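You operate a simulated robot arm through the tools that you are given. There is no shell and no other tool. Be economical: measure what you need, move in short steps, check, and stop when the job is done.

The job below is to be done with a simulated two-armed robot. You get a single attempt, and the scene is never put back.

Task
Put the loop tag marked "short" from the tag block in the silver bowl on the top of the side table. Then put the blue banded tube on the top of the side table away on the upper shelf of the basket shelving. Then put the long steel box that says "No 92" from the top of the long table on the shelf under the side table. Keep to this order.

It is judged by the outcome, as a careful person would: the job done as asked, and still so three seconds after it is handed in. It fails if anything else is knocked over, pushed out of place, dropped, spilled or broken.

Robot
Two 7-joint arms with two-finger parallel grippers on one trunk, on a base that drives. Base frame: it is fixed to the floor where the robot stands at the start and does not move with it; the origin is under the middle of the robot, x ahead of it, y to its left, z up. Units: m, degrees, N and s.
The left shoulder is at the start at [0.07, 0.188, 1.315], the right one opposite. With the tool pointing down near the work surface each hand reaches from about 0.18 to 0.76 m from the robot's upright axis, wherever it stands, measured 20 degrees to its own side. Places, roughly: blue banded tube [-1.25, -2.5, 1]; bowl [-0.75, -2.5, 0.75]; long steel box [0.5, -1.5, 1]; shelf under the side table [-0.9, -2.3, 0.2]; upper shelf of the basket shelving [-7.2, 4.8, 1.3]. Payload 3.91 kg a hand.
The TCP of each hand is the grasp point between the finger pads, 0.03 m short of the fingertips. In the tool frame z runs along the fingers and y along their closing line. The gripper opens to 0.11 m. The fingers are 0.02 m wide and 0.01 m thick; the gripper's body (0.048 by 0.112 m) begins 0.055 m behind the TCP.
Orientation is that of the tool frame in the base frame, as a unit quaternion [w, x, y, z]. With the fingers straight down and closing along the base's y, the tool's x points along the base's -x, its y along +y and its z along -z.

Tools
- The arms move only by the tool move_arm. It takes "left_series", "right_series" or both (then of equal length, played together; a hand with none holds still); each is a list of rows, each a list of 6 numbers: the shift along the base's x, y, z in m, then the turn, a rotation vector about the base's x, y, z in degrees. In form: [[x, y, z, wx, wy, wz], ...]. A call has 1 to 10 rows; each row is the pose to reach, as a shift and turn from the pose commanded when the call began. "left_grip" and "right_grip" are, for a hand that has rows, the opening, from 0 (shut) to 1 (fully open), set as the call begins (left out, the last holds). Each row takes 0.2 s and may step no farther than 0.05 m and 8.6 degrees from the row before; otherwise, or with a gripper value out of range, the whole call is refused. Where a pose cannot be reached the arm comes as near as it can. A force on the tool above 40 N (or 10 N above the force at the start of the call, whichever is more), or a blocked arm, ends the call early, and 0.2 s more pass. The fingers move at their own pace (about 0.072 m/s each) and stop on an object; they squeeze with about 43 N. The grip force told is the motor's: it shows also when the fingers shut on nothing. Time passes only in rows, and 0.2 s behind the last, so rows that repeat a pose let the fingers close. The reply holds the time, the measured pose of the TCP, the force on the tool along the base axes, the opening and the grip force, in the units named above and with some noise, with the torque about the TCP (base axes, N m) and any sound that the robot's microphone picked up, and new pictures: "show" is both (left out), scene, wrist or none (wrist: the cameras of the hands that moved).
- Cameras (640 x 400 px; columns grow to the right, rows downward): "scene" is now at [0.135, 0.0054, 1.5385]; the picture's right is [0.08, -1.00, 0.00], its down [-0.61, -0.05, -0.79] and it looks along [0.79, 0.06, -0.62] (base axes); focal length 273 px, centre (320, 200). "left" rides on the left gripper at [0.072, -0.017, -0.103] in its tool frame; the picture's right is [0.23, 0.97, 0.00], its down [-0.76, 0.18, -0.62] and it looks along [-0.61, 0.14, 0.78] (tool axes); focal length 222 px, centre (320, 200). "right" rides on the right gripper at [0.072, 0.017, -0.103] in its tool frame; the picture's right is [-0.23, 0.97, 0.00], its down [-0.76, -0.18, -0.62] and it looks along [-0.61, -0.14, 0.78] (tool axes); focal length 222 px, centre (320, 200). There is no depth. A picture from a camera that has moved, and an enlarged one, comes with that camera's place and axes in the base frame and with its lens.
- slide_trunk(by): slides the trunk up (or, below 0, down) by that many m; the arms and the scene camera ride with it, the base frame stays. It gives what a move gives, with no picture.
- roll_base(legs): drives the robot by 1 to 6 legs, each [ahead, turn to the left] in m and degrees, along the robot's own axes; the way and the turn of a leg run together, so that a leg with both is an arc; at most 1.5 m and 180 degrees a leg. The arms and the cameras ride along, it lands a little off, and it stops where it bumps. It gives what a move gives, and a new picture of the scene camera.
- aim_head(pan, tilt): turns the head with the scene camera to pan (to the left, within 86 degrees either way) and tilt (down, from -29 to 69), counted from straight ahead of the robot. It gives what a move gives, and a new picture of the scene camera.
- zoom(camera, box): a new picture of the part [left, top, right, bottom] of that camera's present view, enlarged. No time passes.
- sign_off(): hands the job in; it is judged then, once.

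Go step by step. Nothing tells you exact positions but the pictures and the camera data: compare them with the known pose of the tool, close in by small moves and look again before you grip or let go. The budget is 165 turns and 260 pictures, counting those below and the enlarged ones. Unless the task says otherwise, let go and move clear before handing in, and close with one line.

The tools are called after "Call:" as a command line: name --argument value ..., lists and objects as JSON in quotes. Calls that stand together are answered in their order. move_arm: Moves the arms, as the interface text tells. Its arguments: {"type":"object","properties":{"left_series":{"type":"array","items":{"type":"array","items":{"type":"number"}}},"left_grip":{"type":"number"},"right_series":{"type":"array","items":{"type":"array","items":{"type":"number"}}},"right_grip":{"type":"number"},"show":{"type":"string","enum":["both","scene","wrist","none"]}},"required":[]} The other tools are called the same way: slide_trunk (by) slides the trunk up or down; roll_base (legs) drives the base; aim_head (pan, tilt) turns the head that bears the scene camera; zoom (camera, box) takes an enlarged picture of a part of a camera's view; sign_off () hands the job in.

At the start:

```text
time: 0.0
left_eef_pos: [0.5694, 0.2959, 1.0002]
left_tool_rot: [-0.001, -0.001, 1.0, 0.0]
left_ft_force: [0.1, 0.7, -0.4]
left_wrist_torque: [0.02, 0.04, -0.01]
left_opening: 0.1102
left_gripper_force: 0.1
right_eef_pos: [0.5573, -0.1168, 1.1886]
right_tool_rot: [0.0, -0.001, 1.0, 0.0]
right_ft_force: [-0.1, -1.2, 0.0]
right_wrist_torque: [0.01, 0.02, 0.02]
right_opening: 0.1099
right_gripper_force: 0.0
trunk travel left (down, up): [-0.825, 0.115]
robot x, y, heading: [-0.0004, 0.0021, -0.1]
head pan, tilt: [4.4, 38.1]
```

scene: 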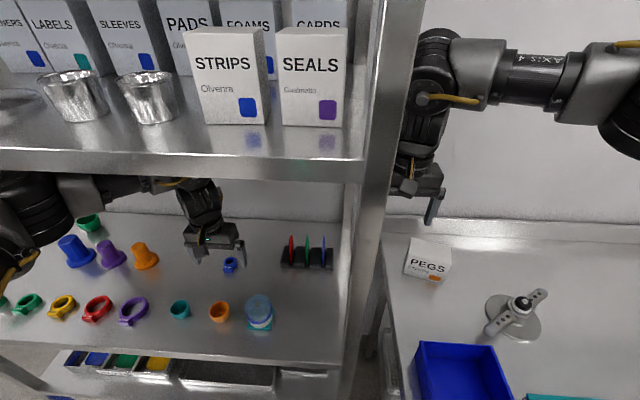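
right: 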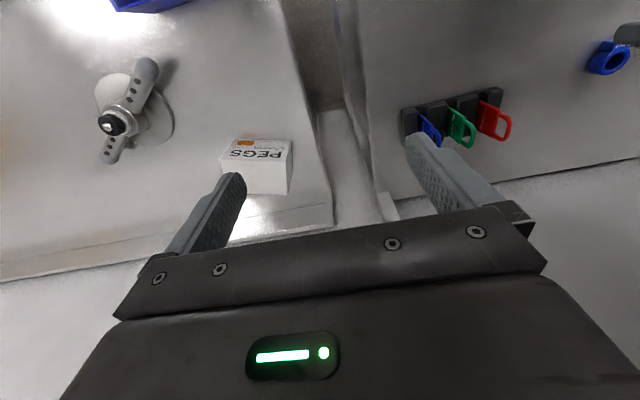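
left: 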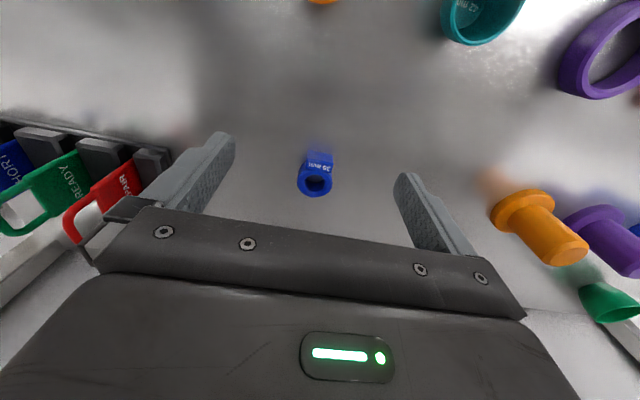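

I see a rack with a tag block holding red, green and blue tags, and the blue one seems to be "SHORT". I'll zoom in to check.

Call:
zoom --camera "left" --box '[0, 100, 200, 260]'

Call:
zoom --camera "scene" --box '[240, 210, 400, 310]'

Call:
zoom --camera "right" --box '[360, 40, 560, 190]'

```text
2.50 times, centred on (100, 180) of left
camera zoom: at [0.4987, 0.2791, 1.1027], right [-0.23, 0.97, 0.0], down [0.76, 0.18, 0.62], along [0.61, 0.14, -0.78], focal length 555 px, centre (870, 250)
```

zoom: 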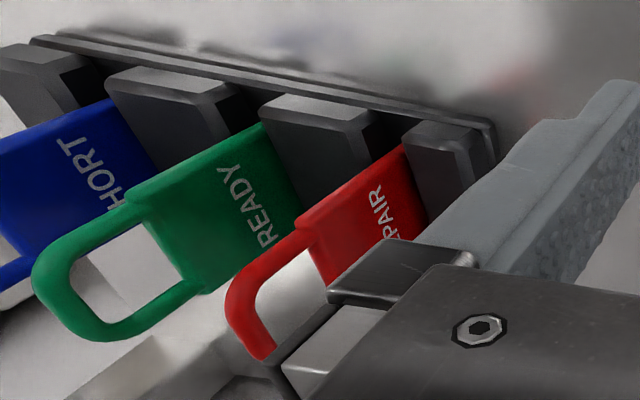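

```text
4.00 times, centred on (320, 260) of scene
camera zoom: at [0.135, 0.0054, 1.5385], right [0.08, -1.0, 0.0], down [-0.61, -0.05, -0.79], along [0.79, 0.06, -0.62], focal length 1093 px, centre (320, -40)
```

zoom: 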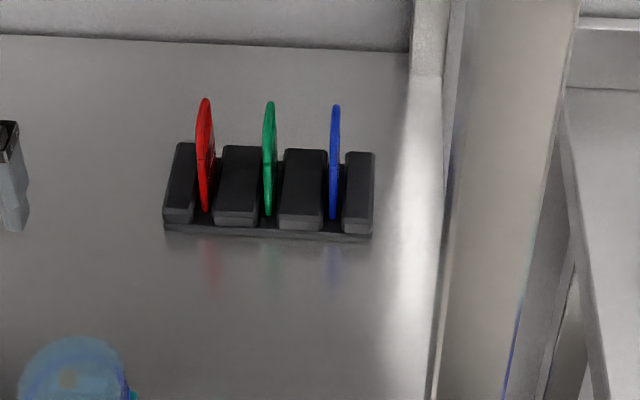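

```text
2.67 times, centred on (460, 115) of right
camera zoom: at [0.4846, -0.0997, 1.2905], right [0.23, 0.97, 0.0], down [0.76, -0.18, 0.62], along [0.61, -0.14, -0.78], focal length 592 px, centre (-53, 427)
```

zoom: 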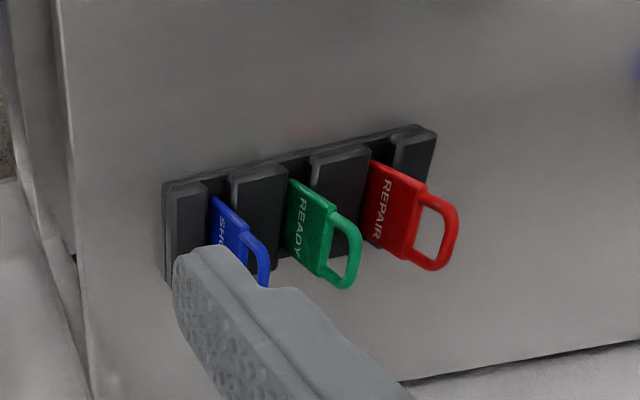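

The blue tag reads "SHORT". It stands at about (0.67, 0.036), with its top near z 0.985. I'll slide the left hand along in front of the block with a partly opened gripper.

Call:
move_arm --left_series '[[0, -0.045, 0.01, 0, 0, 0], [0, -0.09, 0.01, 0, 0, 0], [0, -0.135, 0.01, 0, 0, 0], [0, -0.18, 0.01, 0, 0, 0], [0, -0.22, 0.01, 0, 0, 0], [0, -0.26, 0.01, 0, 0, 0]]' --left_grip 0.45

```text
time: 1.4
left_eef_pos: [0.5732, 0.0358, 1.0127]
left_tool_rot: [0.0, -0.001, 1.0, 0.001]
left_ft_force: [0.4, -0.5, 0.1]
left_wrist_torque: [0.05, 0.02, -0.02]
left_opening: 0.0498
left_gripper_force: 0.1
right_eef_pos: [0.5564, -0.1184, 1.1879]
right_tool_rot: [0.0, 0.0, 1.0, 0.001]
right_ft_force: [-0.1, 0.2, 0.6]
right_wrist_torque: [0.02, -0.03, -0.04]
right_opening: 0.1102
right_gripper_force: 0.1
trunk travel left (down, up): [-0.825, 0.115]
robot x, y, heading: [0.0015, -0.0006, 0.0]
head pan, tilt: [4.4, 38.1]
camera scene: at [0.1348, 0.0028, 1.5385], right [0.08, -1.0, 0.0], down [-0.61, -0.05, -0.79], along [0.79, 0.06, -0.62], focal length 273 px, centre (320, 200)
camera left: at [0.5018, 0.0195, 1.1155], right [-0.23, 0.97, 0.0], down [0.76, 0.18, 0.62], along [0.61, 0.14, -0.78], focal length 222 px, centre (320, 200)
```

scene: 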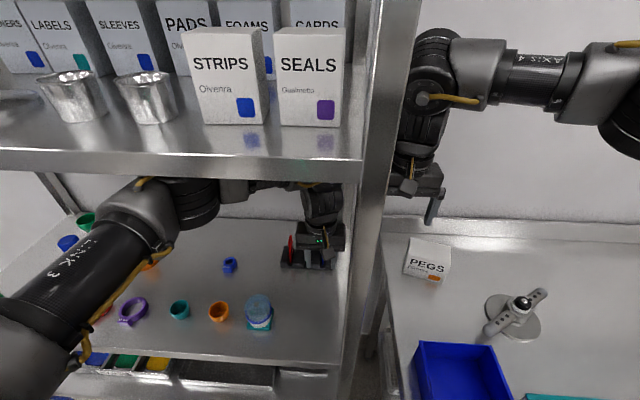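
left: 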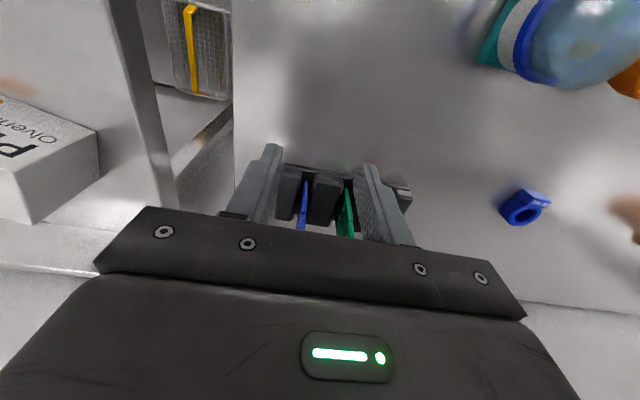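

The fingers are lined up with the blue tag, whose plane is at y of about 0.037. Next I go forward and down so the pads straddle the tag.

Call:
move_arm --left_series '[[0.03, 0.001, -0.01, 0, 0, 0], [0.06, 0.001, -0.025, 0, 0, 0], [0.09, 0.001, -0.042, 0, 0, 0]]' --show "both"

Call:
zoom --camera "left" --box '[200, 110, 440, 260]'

Call:
zoom --camera "scene" --box '[240, 190, 400, 290]'

```text
time: 2.2
left_eef_pos: [0.6586, 0.0291, 0.9705]
left_tool_rot: [-0.002, -0.001, 1.0, -0.005]
left_ft_force: [1.2, 4.4, -1.4]
left_wrist_torque: [-0.36, 0.09, 0.0]
left_opening: 0.0494
left_gripper_force: 0.0
right_eef_pos: [0.5534, -0.1211, 1.1886]
right_tool_rot: [0.0, 0.0, 1.0, 0.002]
right_ft_force: [-0.4, -2.0, 0.5]
right_wrist_torque: [0.07, -0.03, 0.0]
right_opening: 0.1101
right_gripper_force: 0.2
trunk travel left (down, up): [-0.825, 0.115]
robot x, y, heading: [0.0028, -0.0028, 0.1]
head pan, tilt: [4.4, 38.1]
camera scene: at [0.1318, -0.0003, 1.5388], right [0.08, -1.0, 0.0], down [-0.61, -0.04, -0.79], along [0.79, 0.06, -0.61], focal length 273 px, centre (320, 200)
camera left: at [0.5877, 0.0141, 1.0744], right [-0.23, 0.97, -0.01], down [0.76, 0.19, 0.62], along [0.61, 0.14, -0.78], focal length 222 px, centre (320, 200)
```

scene: 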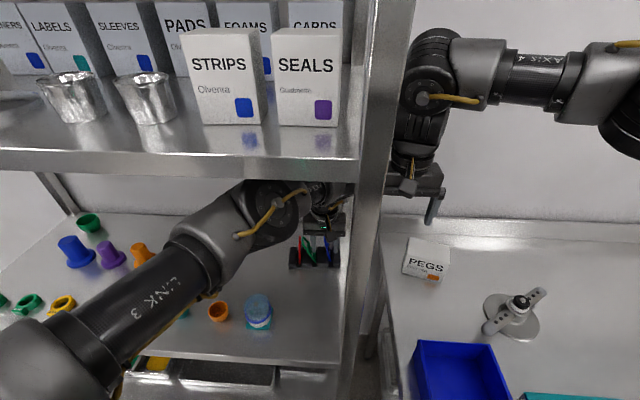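
left: 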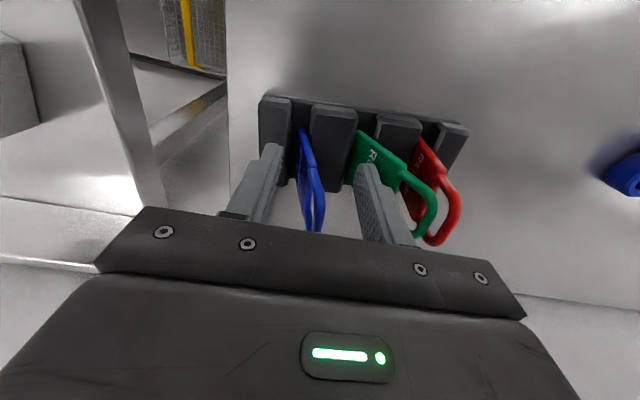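

```text
2.67 times, centred on (320, 185) of left
camera zoom: at [0.5877, 0.0141, 1.0744], right [-0.23, 0.97, -0.01], down [0.76, 0.19, 0.62], along [0.61, 0.14, -0.78], focal length 592 px, centre (320, 240)
```

zoom: 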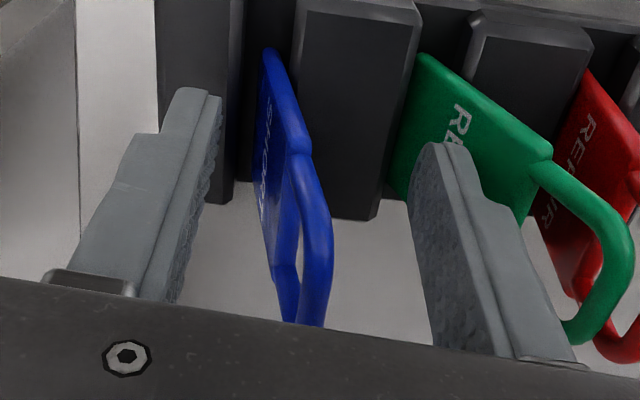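

```text
4.00 times, centred on (320, 240) of scene
camera zoom: at [0.1318, -0.0003, 1.5388], right [0.08, -1.0, 0.0], down [-0.61, -0.04, -0.79], along [0.79, 0.06, -0.61], focal length 1093 px, centre (320, 40)
```

zoom: 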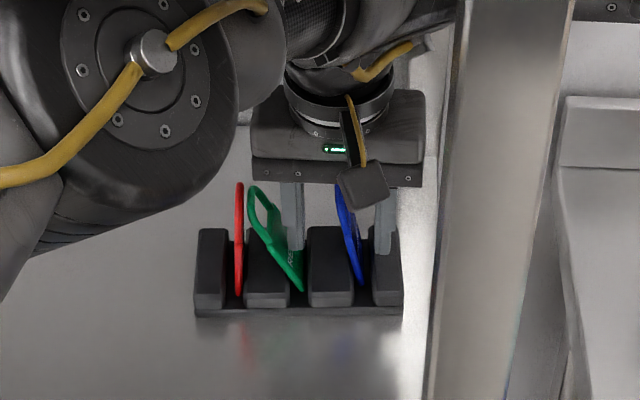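

The block seems to have shifted a little and the tags are leaning, so something touched. I'll lift straight up a little to release the contact and look again.

Call:
move_arm --left_series '[[0.09, 0.001, -0.02, 0, 0, 0], [0.09, 0.001, -0.02, 0, 0, 0]]' --show "none"

Call:
zoom --camera "left" --box '[200, 80, 520, 280]'

Call:
zoom --camera "scene" --box '[240, 190, 400, 290]'

```text
refused: row 1 steps farther than a row can; nothing moved
```

```text
2.00 times, centred on (360, 180) of left
camera zoom: at [0.5877, 0.0141, 1.0744], right [-0.23, 0.97, -0.01], down [0.76, 0.19, 0.62], along [0.61, 0.14, -0.78], focal length 444 px, centre (240, 240)
```

zoom: 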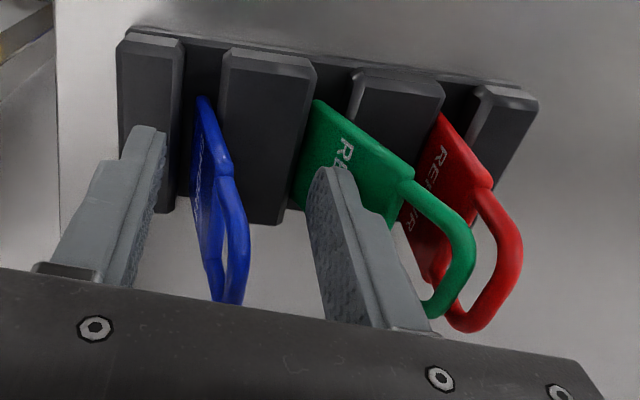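

```text
4.00 times, centred on (320, 240) of scene
camera zoom: at [0.1318, -0.0003, 1.5388], right [0.08, -1.0, 0.0], down [-0.61, -0.04, -0.79], along [0.79, 0.06, -0.61], focal length 1093 px, centre (320, 40)
```

zoom: 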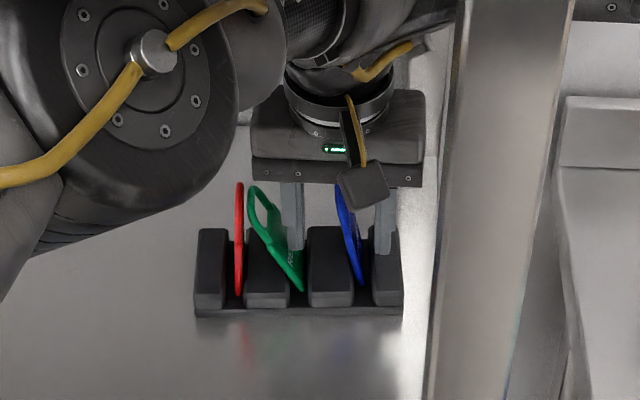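

I'll redo the small lift with the right offsets, since they count from the current commanded pose.

Call:
move_arm --left_series '[[0, 0, 0.015, 0, 0, 0], [0, 0, 0.03, 0, 0, 0], [0, 0, 0.03, 0, 0, 0]]' --show "none"

Call:
zoom --camera "left" --box '[200, 80, 520, 280]'

Call:
zoom --camera "scene" --box '[240, 190, 400, 290]'

```text
time: 3.0
left_eef_pos: [0.6617, 0.0386, 0.9988]
left_tool_rot: [0.0, -0.002, 1.0, -0.001]
left_ft_force: [0.1, 0.8, -1.0]
left_wrist_torque: [0.02, 0.02, 0.0]
left_opening: 0.0496
left_gripper_force: 0.1
right_eef_pos: [0.5573, -0.1161, 1.1869]
right_tool_rot: [0.0, -0.001, 1.0, -0.001]
right_ft_force: [1.1, -0.1, 0.0]
right_wrist_torque: [0.0, -0.02, -0.03]
right_opening: 0.1101
right_gripper_force: 0.1
trunk travel left (down, up): [-0.825, 0.115]
robot x, y, heading: [0.0005, -0.0033, -0.2]
head pan, tilt: [4.4, 38.1]
```

```text
2.00 times, centred on (360, 180) of left
camera zoom: at [0.5903, 0.0222, 1.1019], right [-0.23, 0.97, 0.0], down [0.76, 0.18, 0.62], along [0.61, 0.14, -0.78], focal length 444 px, centre (240, 240)
```

zoom: 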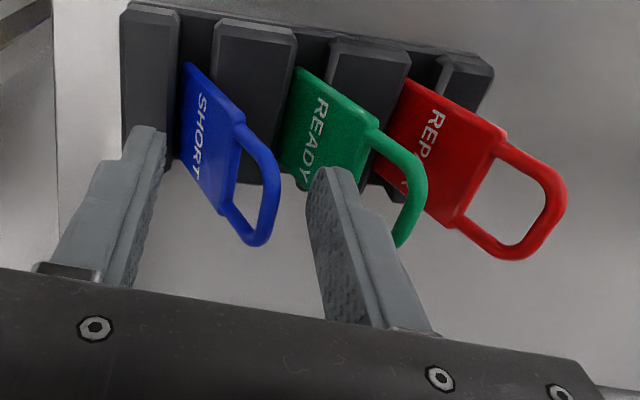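

```text
4.00 times, centred on (320, 240) of scene
camera zoom: at [0.1358, 0.0067, 1.5384], right [0.08, -1.0, 0.0], down [-0.62, -0.05, -0.79], along [0.78, 0.06, -0.62], focal length 1093 px, centre (320, 40)
```

zoom: 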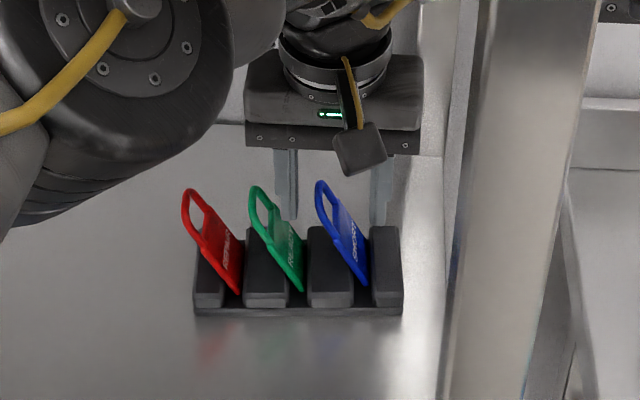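

All three tags now lean about 20° to the left, loose in their slots, and the fingers are clear. I'll raise the hand and tilt it to match the blue tag, with a narrower opening.

Call:
move_arm --left_series '[[0.003, 0.004, 0.015, 0, 0, 0], [0.006, 0.009, 0.023, -6.6, 0, 0], [0.01, 0.014, 0.023, -13.3, 0, 0], [0.01, 0.018, 0.023, -20, 0, 0], [0.01, 0.018, 0.023, -20, 0, 0]]' --left_grip 0.38 --show "none"

Call:
zoom --camera "left" --box '[200, 80, 520, 280]'

Call:
zoom --camera "scene" --box '[240, 190, 400, 290]'

```text
time: 4.2
left_eef_pos: [0.6719, 0.0535, 1.0195]
left_tool_rot: [0.0, -0.001, 0.985, -0.173]
left_ft_force: [-0.1, 0.0, 0.3]
left_wrist_torque: [-0.03, 0.03, -0.03]
left_opening: 0.0419
left_gripper_force: 0.1
right_eef_pos: [0.5567, -0.117, 1.1885]
right_tool_rot: [0.0, 0.0, 1.0, 0.0]
right_ft_force: [-0.3, -0.1, -0.4]
right_wrist_torque: [-0.02, 0.01, 0.0]
right_opening: 0.1101
right_gripper_force: 0.0
trunk travel left (down, up): [-0.825, 0.115]
robot x, y, heading: [0.0013, -0.0037, -0.1]
head pan, tilt: [4.4, 38.1]
```

```text
2.00 times, centred on (360, 180) of left
camera zoom: at [0.6, 0.0738, 1.123], right [-0.23, 0.91, -0.33], down [0.76, 0.38, 0.52], along [0.61, -0.13, -0.78], focal length 444 px, centre (240, 240)
```

zoom: 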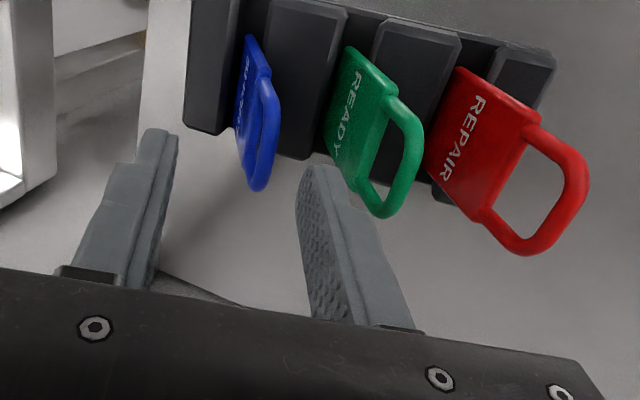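

```text
4.00 times, centred on (320, 240) of scene
camera zoom: at [0.1349, 0.0047, 1.5385], right [0.08, -1.0, 0.0], down [-0.61, -0.05, -0.79], along [0.79, 0.06, -0.62], focal length 1093 px, centre (320, 40)
```

zoom: 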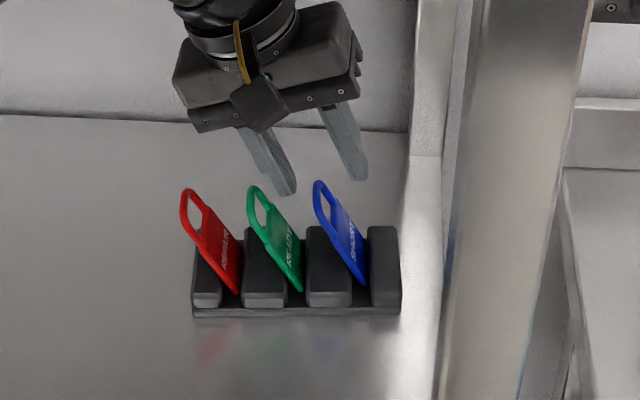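

The hand is in line with the blue tag. I'll descend along the tag's plane, holding about 3.5 cm above the block base.

Call:
move_arm --left_series '[[0.001, -0.004, -0.018, 0, 0, 0], [0.002, -0.01, -0.036, 0, 0, 0], [0.002, -0.016, -0.055, 0, 0, 0], [0.002, -0.016, -0.055, 0, 0, 0]]' --show "none"

Call:
zoom --camera "left" --box '[200, 80, 520, 280]'

Call:
zoom --camera "scene" --box '[240, 190, 400, 290]'

```text
time: 5.2
left_eef_pos: [0.6741, 0.0366, 0.9639]
left_tool_rot: [-0.002, -0.001, 0.985, -0.173]
left_ft_force: [0.9, -0.2, -0.9]
left_wrist_torque: [0.02, 0.01, 0.0]
left_opening: 0.0417
left_gripper_force: 0.1
right_eef_pos: [0.5571, -0.1158, 1.1885]
right_tool_rot: [0.001, -0.001, 1.0, 0.0]
right_ft_force: [0.4, 0.3, 0.4]
right_wrist_torque: [-0.02, -0.02, 0.02]
right_opening: 0.1098
right_gripper_force: 0.1
trunk travel left (down, up): [-0.825, 0.115]
robot x, y, heading: [0.0023, -0.0006, -0.1]
head pan, tilt: [4.4, 38.1]
```

```text
2.00 times, centred on (360, 180) of left
camera zoom: at [0.6023, 0.0583, 1.067], right [-0.23, 0.91, -0.33], down [0.76, 0.38, 0.52], along [0.61, -0.13, -0.78], focal length 444 px, centre (240, 240)
```

zoom: 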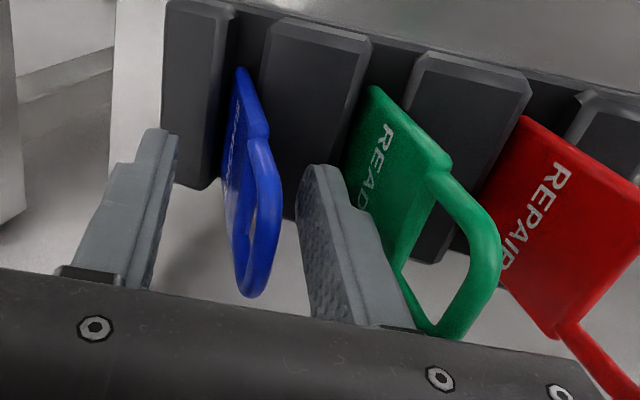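

```text
4.00 times, centred on (320, 240) of scene
camera zoom: at [0.135, 0.0061, 1.5385], right [0.08, -1.0, 0.0], down [-0.61, -0.05, -0.79], along [0.79, 0.06, -0.62], focal length 1093 px, centre (320, 40)
```

zoom: 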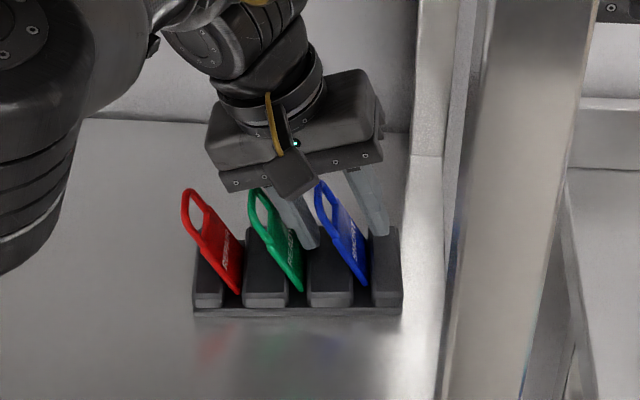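

The fingers straddle the blue tag and nothing was disturbed. I'll close the gripper.

Call:
move_arm --left_series '[[0, 0, -0.003, 0, 0, 0], [0, 0, -0.003, 0, 0, 0], [0, 0, -0.003, 0, 0, 0], [0, 0, -0.003, 0, 0, 0]]' --left_grip 0 --show "none"

Call:
zoom --camera "left" --box '[200, 80, 520, 280]'

Call:
zoom --camera "scene" --box '[240, 190, 400, 290]'

```text
time: 6.2
left_eef_pos: [0.6721, 0.0373, 0.9639]
left_tool_rot: [0.0, -0.001, 0.985, -0.174]
left_ft_force: [0.4, -3.7, 8.2]
left_wrist_torque: [-0.23, 0.17, 0.32]
left_opening: 0.0048
left_gripper_force: 43.1
right_eef_pos: [0.5561, -0.1165, 1.1893]
right_tool_rot: [0.0, -0.001, 1.0, 0.0]
right_ft_force: [0.1, 0.5, -0.9]
right_wrist_torque: [0.0, -0.03, -0.04]
right_opening: 0.11
right_gripper_force: 0.1
trunk travel left (down, up): [-0.825, 0.115]
robot x, y, heading: [0.0009, 0.0015, -0.2]
head pan, tilt: [4.4, 38.1]
```

```text
2.00 times, centred on (360, 180) of left
camera zoom: at [0.6012, 0.057, 1.0656], right [-0.23, 0.91, -0.33], down [0.76, 0.38, 0.53], along [0.61, -0.13, -0.78], focal length 444 px, centre (240, 240)
```

zoom: 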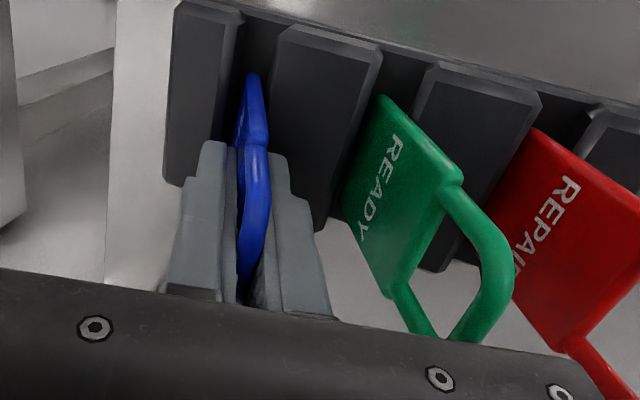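

```text
4.00 times, centred on (320, 240) of scene
camera zoom: at [0.1336, 0.0042, 1.5387], right [0.08, -1.0, 0.0], down [-0.61, -0.05, -0.79], along [0.79, 0.06, -0.62], focal length 1093 px, centre (320, 40)
```

zoom: 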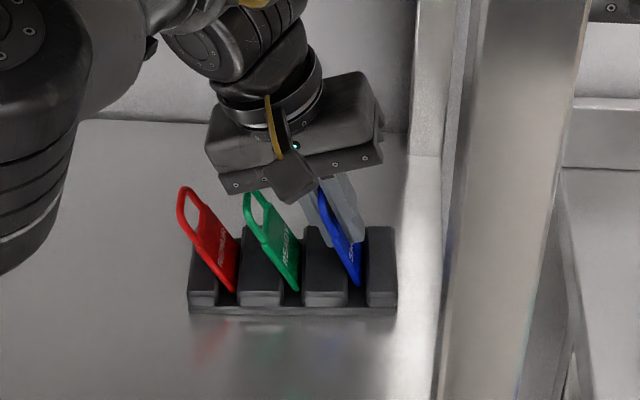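

The tag is gripped at 5 mm thick. The block had been nudged about 1.7 cm to the right, so I'll use the held tag to slide it gently back before pulling the tag out.

Call:
move_arm --left_series '[[0, 0.004, 0, 0, 0, 0], [0, 0.008, 0, 0, 0, 0], [0, 0.012, 0, 0, 0, 0], [0, 0.017, 0, 0, 0, 0], [0, 0.017, 0, 0, 0, 0]]' --show "none"

Call:
zoom --camera "scene" --box '[240, 210, 400, 310]'

```text
time: 7.4
left_eef_pos: [0.6717, 0.0537, 0.9635]
left_tool_rot: [0.0, -0.001, 0.985, -0.173]
left_ft_force: [-0.8, -2.6, 5.5]
left_wrist_torque: [-0.18, 0.15, 0.07]
left_opening: 0.0048
left_gripper_force: 42.8
right_eef_pos: [0.555, -0.1185, 1.1879]
right_tool_rot: [0.0, -0.001, 1.0, 0.0]
right_ft_force: [-0.6, 0.0, 0.5]
right_wrist_torque: [-0.01, 0.03, -0.01]
right_opening: 0.11
right_gripper_force: 0.1
trunk travel left (down, up): [-0.825, 0.115]
robot x, y, heading: [0.0002, -0.0017, -0.1]
head pan, tilt: [4.4, 38.1]
```

```text
4.00 times, centred on (320, 260) of scene
camera zoom: at [0.1338, 0.0042, 1.5386], right [0.08, -1.0, 0.0], down [-0.61, -0.05, -0.79], along [0.79, 0.06, -0.62], focal length 1093 px, centre (320, -40)
```

zoom: 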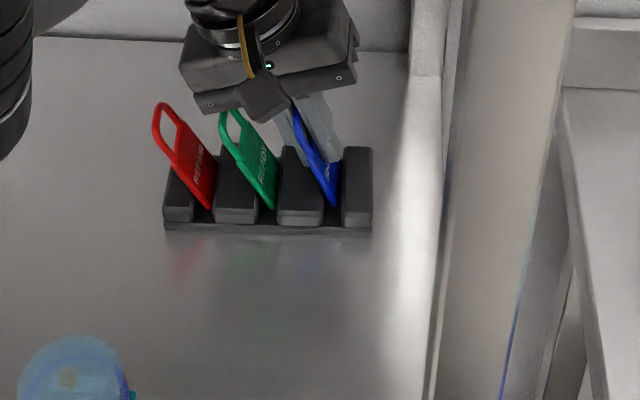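

The block is back exactly where it was. Now I pull the tag out along its plane.

Call:
move_arm --left_series '[[0, 0.005, 0.014, 0, 0, 0], [0, 0.01, 0.028, 0, 0, 0], [0, 0.015, 0.042, 0, 0, 0], [0, 0.02, 0.056, 0, 0, 0], [0, 0.024, 0.07, 0, 0, 0], [0, 0.024, 0.07, 0, 0, 0]]' --show "both"

Call:
zoom --camera "scene" --box '[240, 190, 400, 290]'

```text
time: 8.8
left_eef_pos: [0.6724, 0.0796, 1.0342]
left_tool_rot: [-0.001, -0.001, 0.985, -0.174]
left_ft_force: [0.1, -0.5, 0.0]
left_wrist_torque: [-0.03, 0.02, 0.02]
left_opening: 0.0046
left_gripper_force: 42.9
right_eef_pos: [0.5567, -0.1178, 1.1885]
right_tool_rot: [0.0, -0.001, 1.0, 0.001]
right_ft_force: [-0.9, -0.2, 0.2]
right_wrist_torque: [-0.05, -0.03, -0.03]
right_opening: 0.1103
right_gripper_force: 0.1
trunk travel left (down, up): [-0.825, 0.115]
robot x, y, heading: [0.0044, -0.001, 0.1]
head pan, tilt: [4.4, 38.1]
camera scene: at [0.1352, 0.005, 1.5384], right [0.08, -1.0, 0.0], down [-0.61, -0.05, -0.79], along [0.78, 0.06, -0.62], focal length 273 px, centre (320, 200)
camera left: at [0.6, 0.0995, 1.1359], right [-0.23, 0.91, -0.33], down [0.76, 0.38, 0.52], along [0.61, -0.13, -0.78], focal length 222 px, centre (320, 200)
```

scene: 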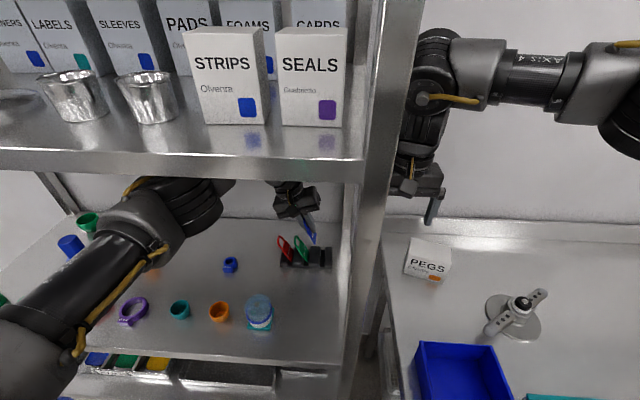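
left: 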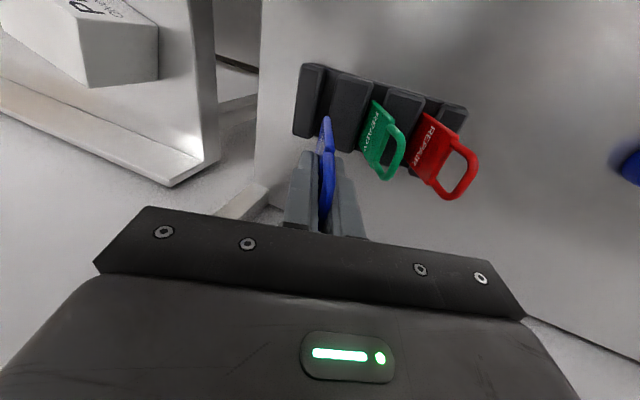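

```text
4.00 times, centred on (320, 240) of scene
camera zoom: at [0.1352, 0.005, 1.5384], right [0.08, -1.0, 0.0], down [-0.61, -0.05, -0.79], along [0.78, 0.06, -0.62], focal length 1093 px, centre (320, 40)
```

zoom: 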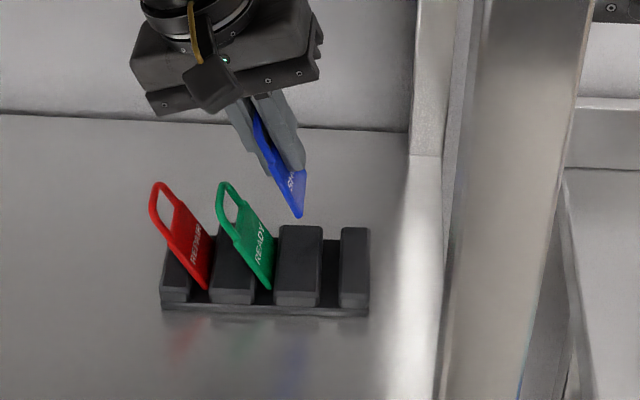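

The tag is free and the other tags are untouched. I'll back the base straight out so the hand withdraws from under the shelf.

Call:
roll_base --legs '[[-0.6, 0]]'

```text
time: 10.4
left_eef_pos: [0.5197, 0.078, 1.0365]
left_tool_rot: [0.003, 0.001, 0.985, -0.175]
left_ft_force: [-0.2, 0.1, -0.1]
left_wrist_torque: [-0.04, -0.05, 0.02]
left_opening: 0.0046
left_gripper_force: 43.1
right_eef_pos: [0.4126, -0.1193, 1.191]
right_tool_rot: [0.014, 0.016, 1.0, 0.001]
right_ft_force: [0.7, -5.6, 1.9]
right_wrist_torque: [0.09, -0.04, 0.02]
right_opening: 0.1073
right_gripper_force: 0.0
trunk travel left (down, up): [-0.825, 0.115]
robot x, y, heading: [-0.1476, -0.0011, -0.2]
head pan, tilt: [4.4, 38.1]
stopped in leg 1: the force on the tool passed its limit at 139 N (the readings are from after the stop); the commanded pose is now the measured one
camera scene: at [-0.0186, 0.0059, 1.5392], right [0.08, -1.0, 0.0], down [-0.61, -0.05, -0.79], along [0.79, 0.06, -0.61], focal length 273 px, centre (320, 200)
```

scene: 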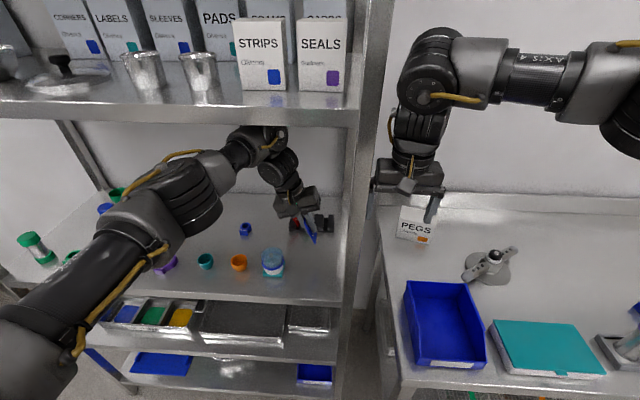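

The right hand's open finger caught the rack post on the way back. I'll close it a bit and shift the right hand right, clear of the post.

Call:
move_arm --right_series '[[0.01, -0.02, 0.0, 0, 0, 0], [0.01, -0.05, 0.0, 0, 0, 0], [0.01, -0.09, 0.0, 0, 0, 0], [0.01, -0.12, 0.0, 0, 0, 0]]' --right_grip 0.3 --show "both"

```text
time: 11.4
left_eef_pos: [0.5248, 0.0769, 1.0341]
left_tool_rot: [-0.001, 0.0, 0.985, -0.173]
left_ft_force: [-0.9, 0.1, 0.7]
left_wrist_torque: [0.0, -0.05, 0.02]
left_opening: 0.0048
left_gripper_force: 43.3
right_eef_pos: [0.4291, -0.2421, 1.1866]
right_tool_rot: [0.011, 0.014, 1.0, 0.003]
right_ft_force: [0.0, -0.6, -0.1]
right_wrist_torque: [0.01, -0.01, 0.06]
right_opening: 0.0331
right_gripper_force: 0.0
trunk travel left (down, up): [-0.825, 0.115]
robot x, y, heading: [-0.1429, 0.001, -0.1]
head pan, tilt: [4.4, 38.1]
camera scene: at [-0.0119, 0.0032, 1.5384], right [0.08, -1.0, 0.0], down [-0.61, -0.05, -0.79], along [0.78, 0.06, -0.62], focal length 273 px, centre (320, 200)
camera right: at [0.3555, -0.2238, 1.2882], right [0.25, 0.97, 0.01], down [0.74, -0.2, 0.64], along [0.62, -0.15, -0.77], focal length 222 px, centre (320, 200)
```

scene: 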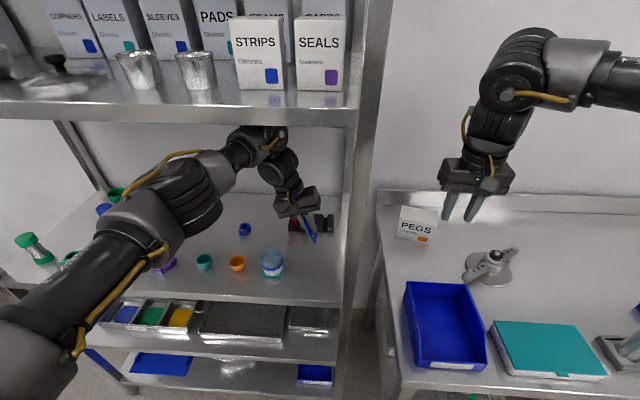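
right: 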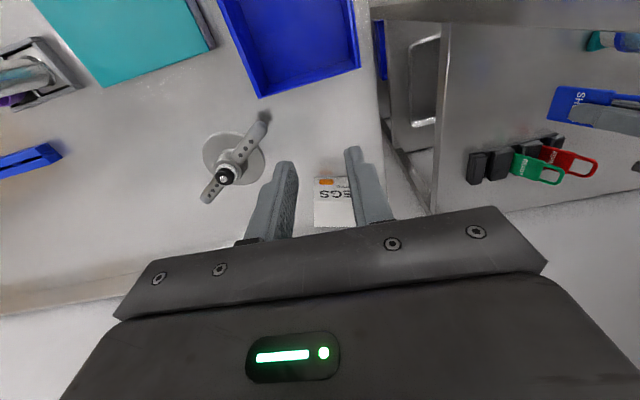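

Both hands are clear now, so I continue backing out.

Call:
roll_base --legs '[[-0.5, 0]]'

```text
time: 14.4
left_eef_pos: [0.0133, 0.0802, 1.0337]
left_tool_rot: [-0.001, -0.003, 0.985, -0.173]
left_ft_force: [0.8, 0.1, -0.5]
left_wrist_torque: [0.02, 0.02, -0.02]
left_opening: 0.0049
left_gripper_force: 43.2
right_eef_pos: [-0.0788, -0.2396, 1.1871]
right_tool_rot: [0.011, 0.013, 1.0, 0.002]
right_ft_force: [0.6, 0.2, -0.9]
right_wrist_torque: [-0.01, 0.03, -0.01]
right_opening: 0.0328
right_gripper_force: 0.0
trunk travel left (down, up): [-0.825, 0.115]
robot x, y, heading: [-0.6591, -0.0019, 0.2]
head pan, tilt: [4.4, 38.1]
camera scene: at [-0.5217, 0.005, 1.5383], right [0.08, -1.0, 0.0], down [-0.62, -0.05, -0.79], along [0.78, 0.06, -0.62], focal length 273 px, centre (320, 200)
```

scene: 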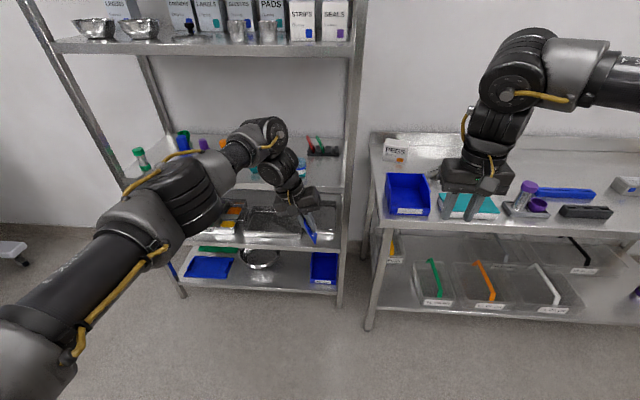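

I'm clear of the rack. I'll look right to find the side table.

Call:
aim_head --pan -80 --tilt 20

```text
time: 15.9
left_eef_pos: [0.0131, 0.0806, 1.0344]
left_tool_rot: [0.001, -0.002, 0.985, -0.173]
left_ft_force: [0.3, 0.8, 0.2]
left_wrist_torque: [0.02, 0.0, 0.0]
left_opening: 0.0046
left_gripper_force: 43.1
right_eef_pos: [-0.0797, -0.238, 1.1877]
right_tool_rot: [0.011, 0.012, 1.0, 0.003]
right_ft_force: [-0.7, 0.2, 0.4]
right_wrist_torque: [0.0, -0.03, 0.01]
right_opening: 0.0331
right_gripper_force: 0.0
trunk travel left (down, up): [-0.825, 0.115]
robot x, y, heading: [-0.66, 0.0042, 0.3]
head pan, tilt: [-80.0, 20.0]
camera scene: at [-0.5922, -0.0935, 1.5669], right [-0.98, -0.18, 0.0], down [-0.06, 0.34, -0.94], along [0.17, -0.92, -0.34], focal length 273 px, centre (320, 200)
```

scene: 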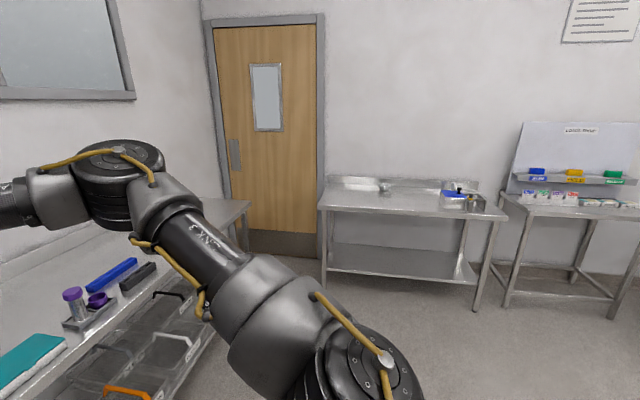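

Call:
zoom --camera "scene" --box '[310, 150, 510, 300]'

Call:
zoom --camera "scene" --box '[20, 220, 200, 350]'

```text
2.67 times, centred on (410, 225) of scene
camera zoom: at [-0.5922, -0.0935, 1.5669], right [-0.98, -0.18, 0.0], down [-0.06, 0.34, -0.94], along [0.17, -0.92, -0.34], focal length 729 px, centre (80, 133)
```

zoom: 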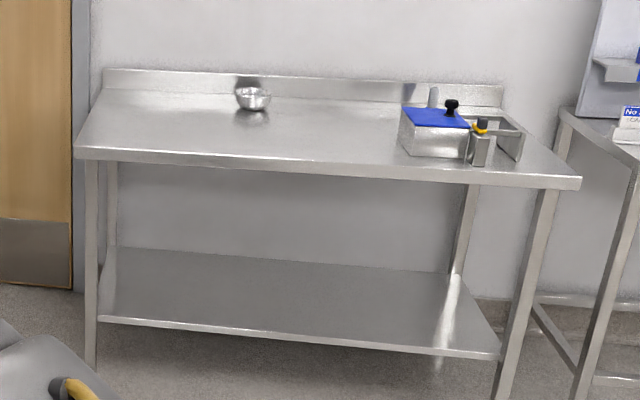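

```text
3.08 times, centred on (110, 285) of scene
camera zoom: at [-0.5922, -0.0935, 1.5669], right [-0.98, -0.18, 0.0], down [-0.06, 0.34, -0.94], along [0.17, -0.92, -0.34], focal length 841 px, centre (966, -62)
```

zoom: 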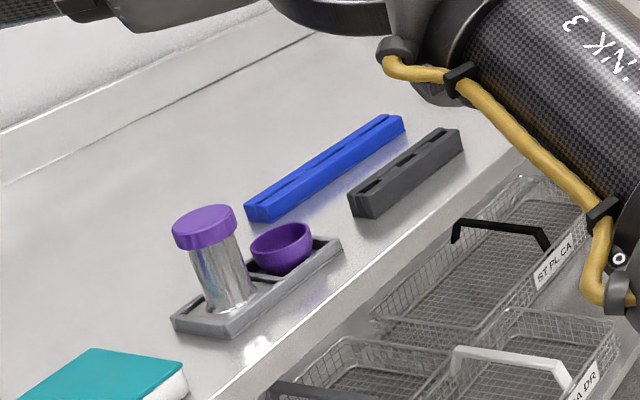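

I see the side table with the silver bowl at about (-0.74, -2.5) and a fixture on its right side. I'll tuck both arms before driving there.

Call:
move_arm --left_series '[[-0.039, 0.02, 0.01, 3, 0, 0], [-0.078, 0.04, 0.02, 6, 0, 0], [-0.117, 0.06, 0.03, 9, 0, 0], [-0.156, 0.08, 0.04, 12, 0, 0], [-0.195, 0.1, 0.05, 15, 0, 0], [-0.234, 0.12, 0.06, 18, 0, 0], [-0.27, 0.14, 0.07, 20, 0, 0]]' --right_series '[[-0.028, 0, 0, 0, 0, 0], [-0.056, 0, 0, 0, 0, 0], [-0.084, 0, 0, 0, 0, 0], [-0.112, 0, 0, 0, 0, 0], [-0.14, 0, 0, 0, 0, 0], [-0.168, 0, 0, 0, 0, 0], [-0.19, 0, 0, 0, 0, 0]]' --show "none"

Call:
roll_base --legs '[[0, -90]]'

Call:
aim_head --pan 0 --tilt 30

```text
time: 17.6
left_eef_pos: [-0.2116, 0.2541, 1.0945]
left_tool_rot: [0.0, 0.0, 1.0, -0.003]
left_ft_force: [0.6, -0.1, -0.5]
left_wrist_torque: [-0.04, -0.05, 0.04]
left_opening: 0.0047
left_gripper_force: 43.5
left hand out of reach, approached as far as the arm can: row 6, 7
right_eef_pos: [-0.1946, -0.242, 1.1929]
right_tool_rot: [0.012, 0.013, 1.0, 0.002]
right_ft_force: [-0.5, 0.1, 1.2]
right_wrist_torque: [0.0, -0.04, 0.0]
right_opening: 0.0332
right_gripper_force: 0.2
right hand out of reach, approached as far as the arm can: row 4, 5, 6, 7
trunk travel left (down, up): [-0.825, 0.115]
robot x, y, heading: [-0.6569, -0.0039, 0.1]
head pan, tilt: [-80.0, 20.0]
```

```text
time: 21.7
left_eef_pos: [-0.3987, -0.4461, 1.0934]
left_tool_rot: [-0.002, 0.703, 0.711, -0.001]
left_ft_force: [-0.7, 0.0, -0.3]
left_wrist_torque: [0.01, 0.01, -0.02]
left_opening: 0.0046
left_gripper_force: 42.5
right_eef_pos: [-0.8962, -0.4688, 1.1898]
right_tool_rot: [0.009, 0.711, 0.703, -0.006]
right_ft_force: [0.3, -0.5, 1.0]
right_wrist_torque: [0.0, -0.03, -0.01]
right_opening: 0.0332
right_gripper_force: 0.0
trunk travel left (down, up): [-0.825, 0.115]
robot x, y, heading: [-0.6598, -0.0043, -89.2]
head pan, tilt: [-80.0, 20.0]
camera scene: at [-0.7496, -0.0699, 1.567], right [-0.19, 0.98, 0.0], down [0.34, 0.07, -0.94], along [-0.92, -0.18, -0.34], focal length 273 px, centre (320, 200)
```

scene: 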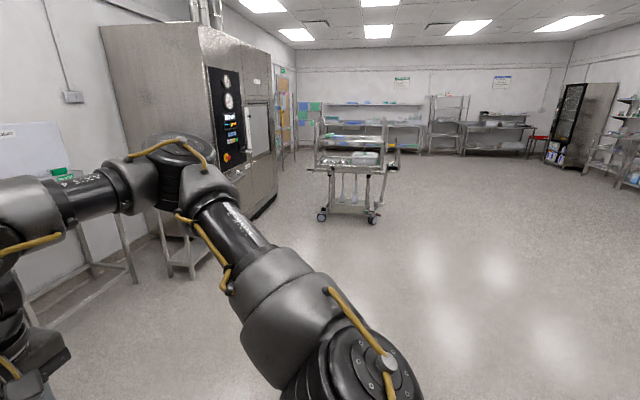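

```text
time: 23.3
left_eef_pos: [-0.3975, -0.4465, 1.0944]
left_tool_rot: [-0.001, 0.702, 0.712, -0.001]
left_ft_force: [-1.0, -0.4, 0.3]
left_wrist_torque: [-0.01, 0.02, -0.03]
left_opening: 0.0047
left_gripper_force: 42.6
right_eef_pos: [-0.8953, -0.4688, 1.1887]
right_tool_rot: [0.009, 0.711, 0.703, -0.005]
right_ft_force: [0.4, -0.2, -0.4]
right_wrist_torque: [-0.05, 0.01, 0.0]
right_opening: 0.0327
right_gripper_force: 0.0
trunk travel left (down, up): [-0.825, 0.115]
robot x, y, heading: [-0.6575, -0.0007, -89.2]
head pan, tilt: [0.0, 30.0]
camera scene: at [-0.6571, -0.1427, 1.5509], right [-1.0, -0.02, 0.0], down [-0.01, 0.5, -0.87], along [0.01, -0.87, -0.5], focal length 273 px, centre (320, 200)
```

scene: 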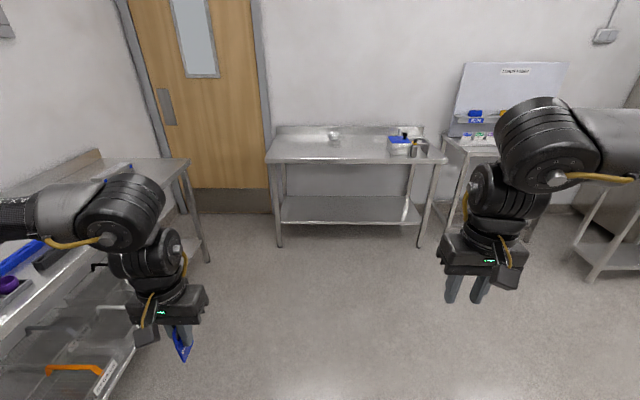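

I need to know how far the base sticks out, so I'll look down before approaching.

Call:
aim_head --pan 0 --tilt 69

```text
time: 24.3
left_eef_pos: [-0.3997, -0.4465, 1.0931]
left_tool_rot: [-0.002, 0.703, 0.711, -0.001]
left_ft_force: [-0.6, -0.5, 0.3]
left_wrist_torque: [0.0, 0.0, -0.01]
left_opening: 0.0045
left_gripper_force: 42.4
right_eef_pos: [-0.8962, -0.4685, 1.19]
right_tool_rot: [0.009, 0.711, 0.703, -0.006]
right_ft_force: [-0.5, -0.3, 0.6]
right_wrist_torque: [0.0, -0.02, -0.01]
right_opening: 0.0329
right_gripper_force: 0.0
trunk travel left (down, up): [-0.825, 0.115]
robot x, y, heading: [-0.6596, 0.0022, -89.2]
head pan, tilt: [0.0, 68.8]
camera scene: at [-0.6575, -0.1082, 1.4995], right [-1.0, -0.02, 0.0], down [-0.01, 0.93, -0.36], along [0.01, -0.36, -0.93], focal length 273 px, centre (320, 200)
```

scene: 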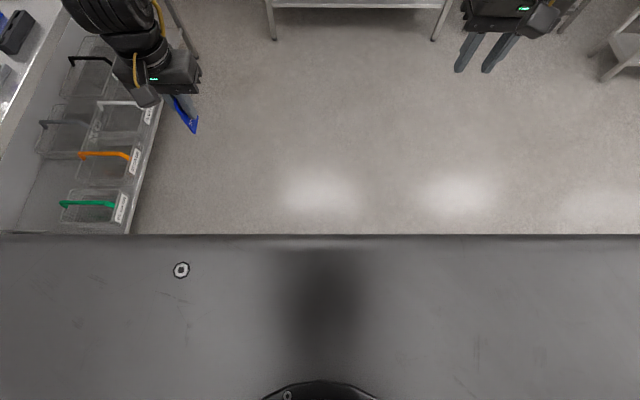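

The base front isn't visible beyond the chest, so I'll approach cautiously. I drive toward the side table, shifted right so the left hand faces the bowl.

Call:
roll_base --legs '[[0, -9], [1.3, 0], [0, 8.2]]'

Call:
aim_head --pan 0 --tilt 40

```text
time: 32.0
left_eef_pos: [-0.5995, -1.707, 1.0942]
left_tool_rot: [-0.001, 0.712, 0.702, 0.0]
left_ft_force: [-0.5, 0.8, -0.8]
left_wrist_torque: [0.0, 0.04, 0.04]
left_opening: 0.0048
left_gripper_force: 43.1
right_eef_pos: [-1.0983, -1.7173, 1.1905]
right_tool_rot: [0.011, 0.721, 0.693, -0.005]
right_ft_force: [-0.2, 0.2, 0.1]
right_wrist_torque: [0.01, -0.01, 0.0]
right_opening: 0.0329
right_gripper_force: 0.1
trunk travel left (down, up): [-0.825, 0.115]
robot x, y, heading: [-0.847, -1.2546, -90.6]
head pan, tilt: [0.0, 68.8]
camera scene: at [-0.8494, -1.3624, 1.4994], right [-1.0, 0.01, 0.0], down [0.01, 0.93, -0.36], along [0.0, -0.36, -0.93], focal length 273 px, centre (320, 200)
```

scene: 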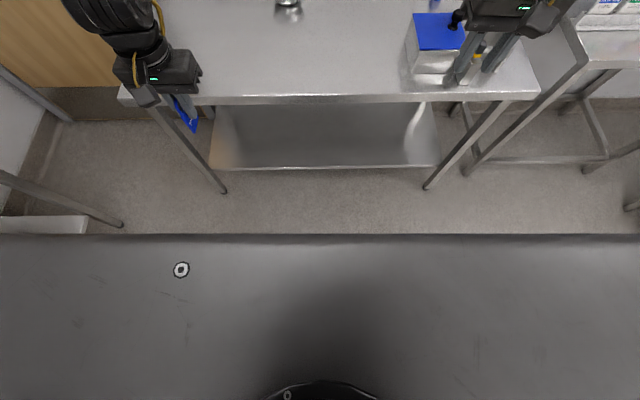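

```text
time: 32.9
left_eef_pos: [-0.5972, -1.7065, 1.0943]
left_tool_rot: [-0.001, 0.712, 0.702, -0.001]
left_ft_force: [0.6, 0.9, -0.8]
left_wrist_torque: [0.01, 0.0, -0.01]
left_opening: 0.0048
left_gripper_force: 42.9
right_eef_pos: [-1.0941, -1.7163, 1.1902]
right_tool_rot: [0.01, 0.721, 0.693, -0.006]
right_ft_force: [0.3, -0.1, 0.6]
right_wrist_torque: [0.0, 0.0, 0.02]
right_opening: 0.0329
right_gripper_force: 0.0
trunk travel left (down, up): [-0.825, 0.115]
robot x, y, heading: [-0.8441, -1.2526, -90.3]
head pan, tilt: [0.0, 40.0]
camera scene: at [-0.8473, -1.3913, 1.5355], right [-1.0, 0.01, 0.0], down [0.01, 0.64, -0.77], along [-0.01, -0.77, -0.64], focal length 273 px, centre (320, 200)
```

scene: 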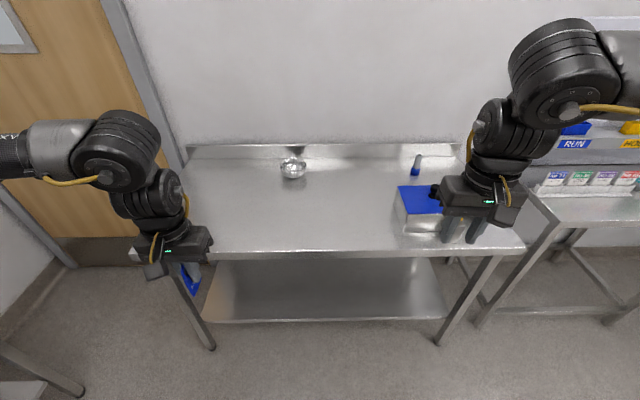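

The bowl is at about (-0.73, -2.47) and the blue tube stands at about (-1.31, -2.47) behind the lidded box. I'll move 0.36 m closer, a distance known to be safe from the starting pose at the rack.

Call:
roll_base --legs '[[0.36, 0]]'

Call:
slide_trunk --by -0.1

```text
time: 35.2
left_eef_pos: [-0.6058, -2.0635, 1.0943]
left_tool_rot: [-0.002, 0.715, 0.699, -0.001]
left_ft_force: [-0.8, 0.2, 0.2]
left_wrist_torque: [-0.01, 0.01, 0.0]
left_opening: 0.0046
left_gripper_force: 42.8
right_eef_pos: [-1.1039, -2.0696, 1.191]
right_tool_rot: [0.011, 0.722, 0.691, -0.006]
right_ft_force: [0.1, -0.1, -0.9]
right_wrist_torque: [-0.03, 0.04, -0.02]
right_opening: 0.033
right_gripper_force: 0.1
trunk travel left (down, up): [-0.825, 0.115]
robot x, y, heading: [-0.8482, -1.6068, -90.8]
head pan, tilt: [0.0, 40.0]
camera scene: at [-0.8531, -1.7459, 1.5357], right [-1.0, 0.02, 0.0], down [0.01, 0.64, -0.77], along [-0.01, -0.77, -0.64], focal length 273 px, centre (320, 200)
```

scene: 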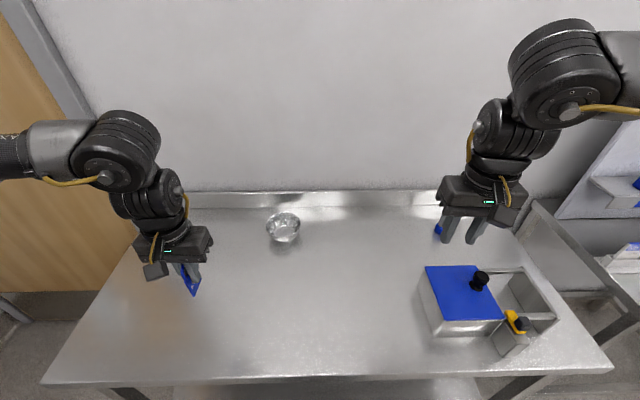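

```text
time: 36.5
left_eef_pos: [-0.605, -2.0646, 0.9935]
left_tool_rot: [-0.002, 0.714, 0.7, 0.0]
left_ft_force: [-1.1, 0.5, -0.6]
left_wrist_torque: [0.01, -0.03, 0.04]
left_opening: 0.0047
left_gripper_force: 43.4
right_eef_pos: [-1.1028, -2.0705, 1.0904]
right_tool_rot: [0.009, 0.722, 0.692, -0.006]
right_ft_force: [0.6, -0.4, 0.4]
right_wrist_torque: [0.01, 0.01, -0.04]
right_opening: 0.033
right_gripper_force: 0.1
trunk travel left (down, up): [-0.725, 0.215]
robot x, y, heading: [-0.8499, -1.6138, -91.0]
head pan, tilt: [0.0, 40.0]
```

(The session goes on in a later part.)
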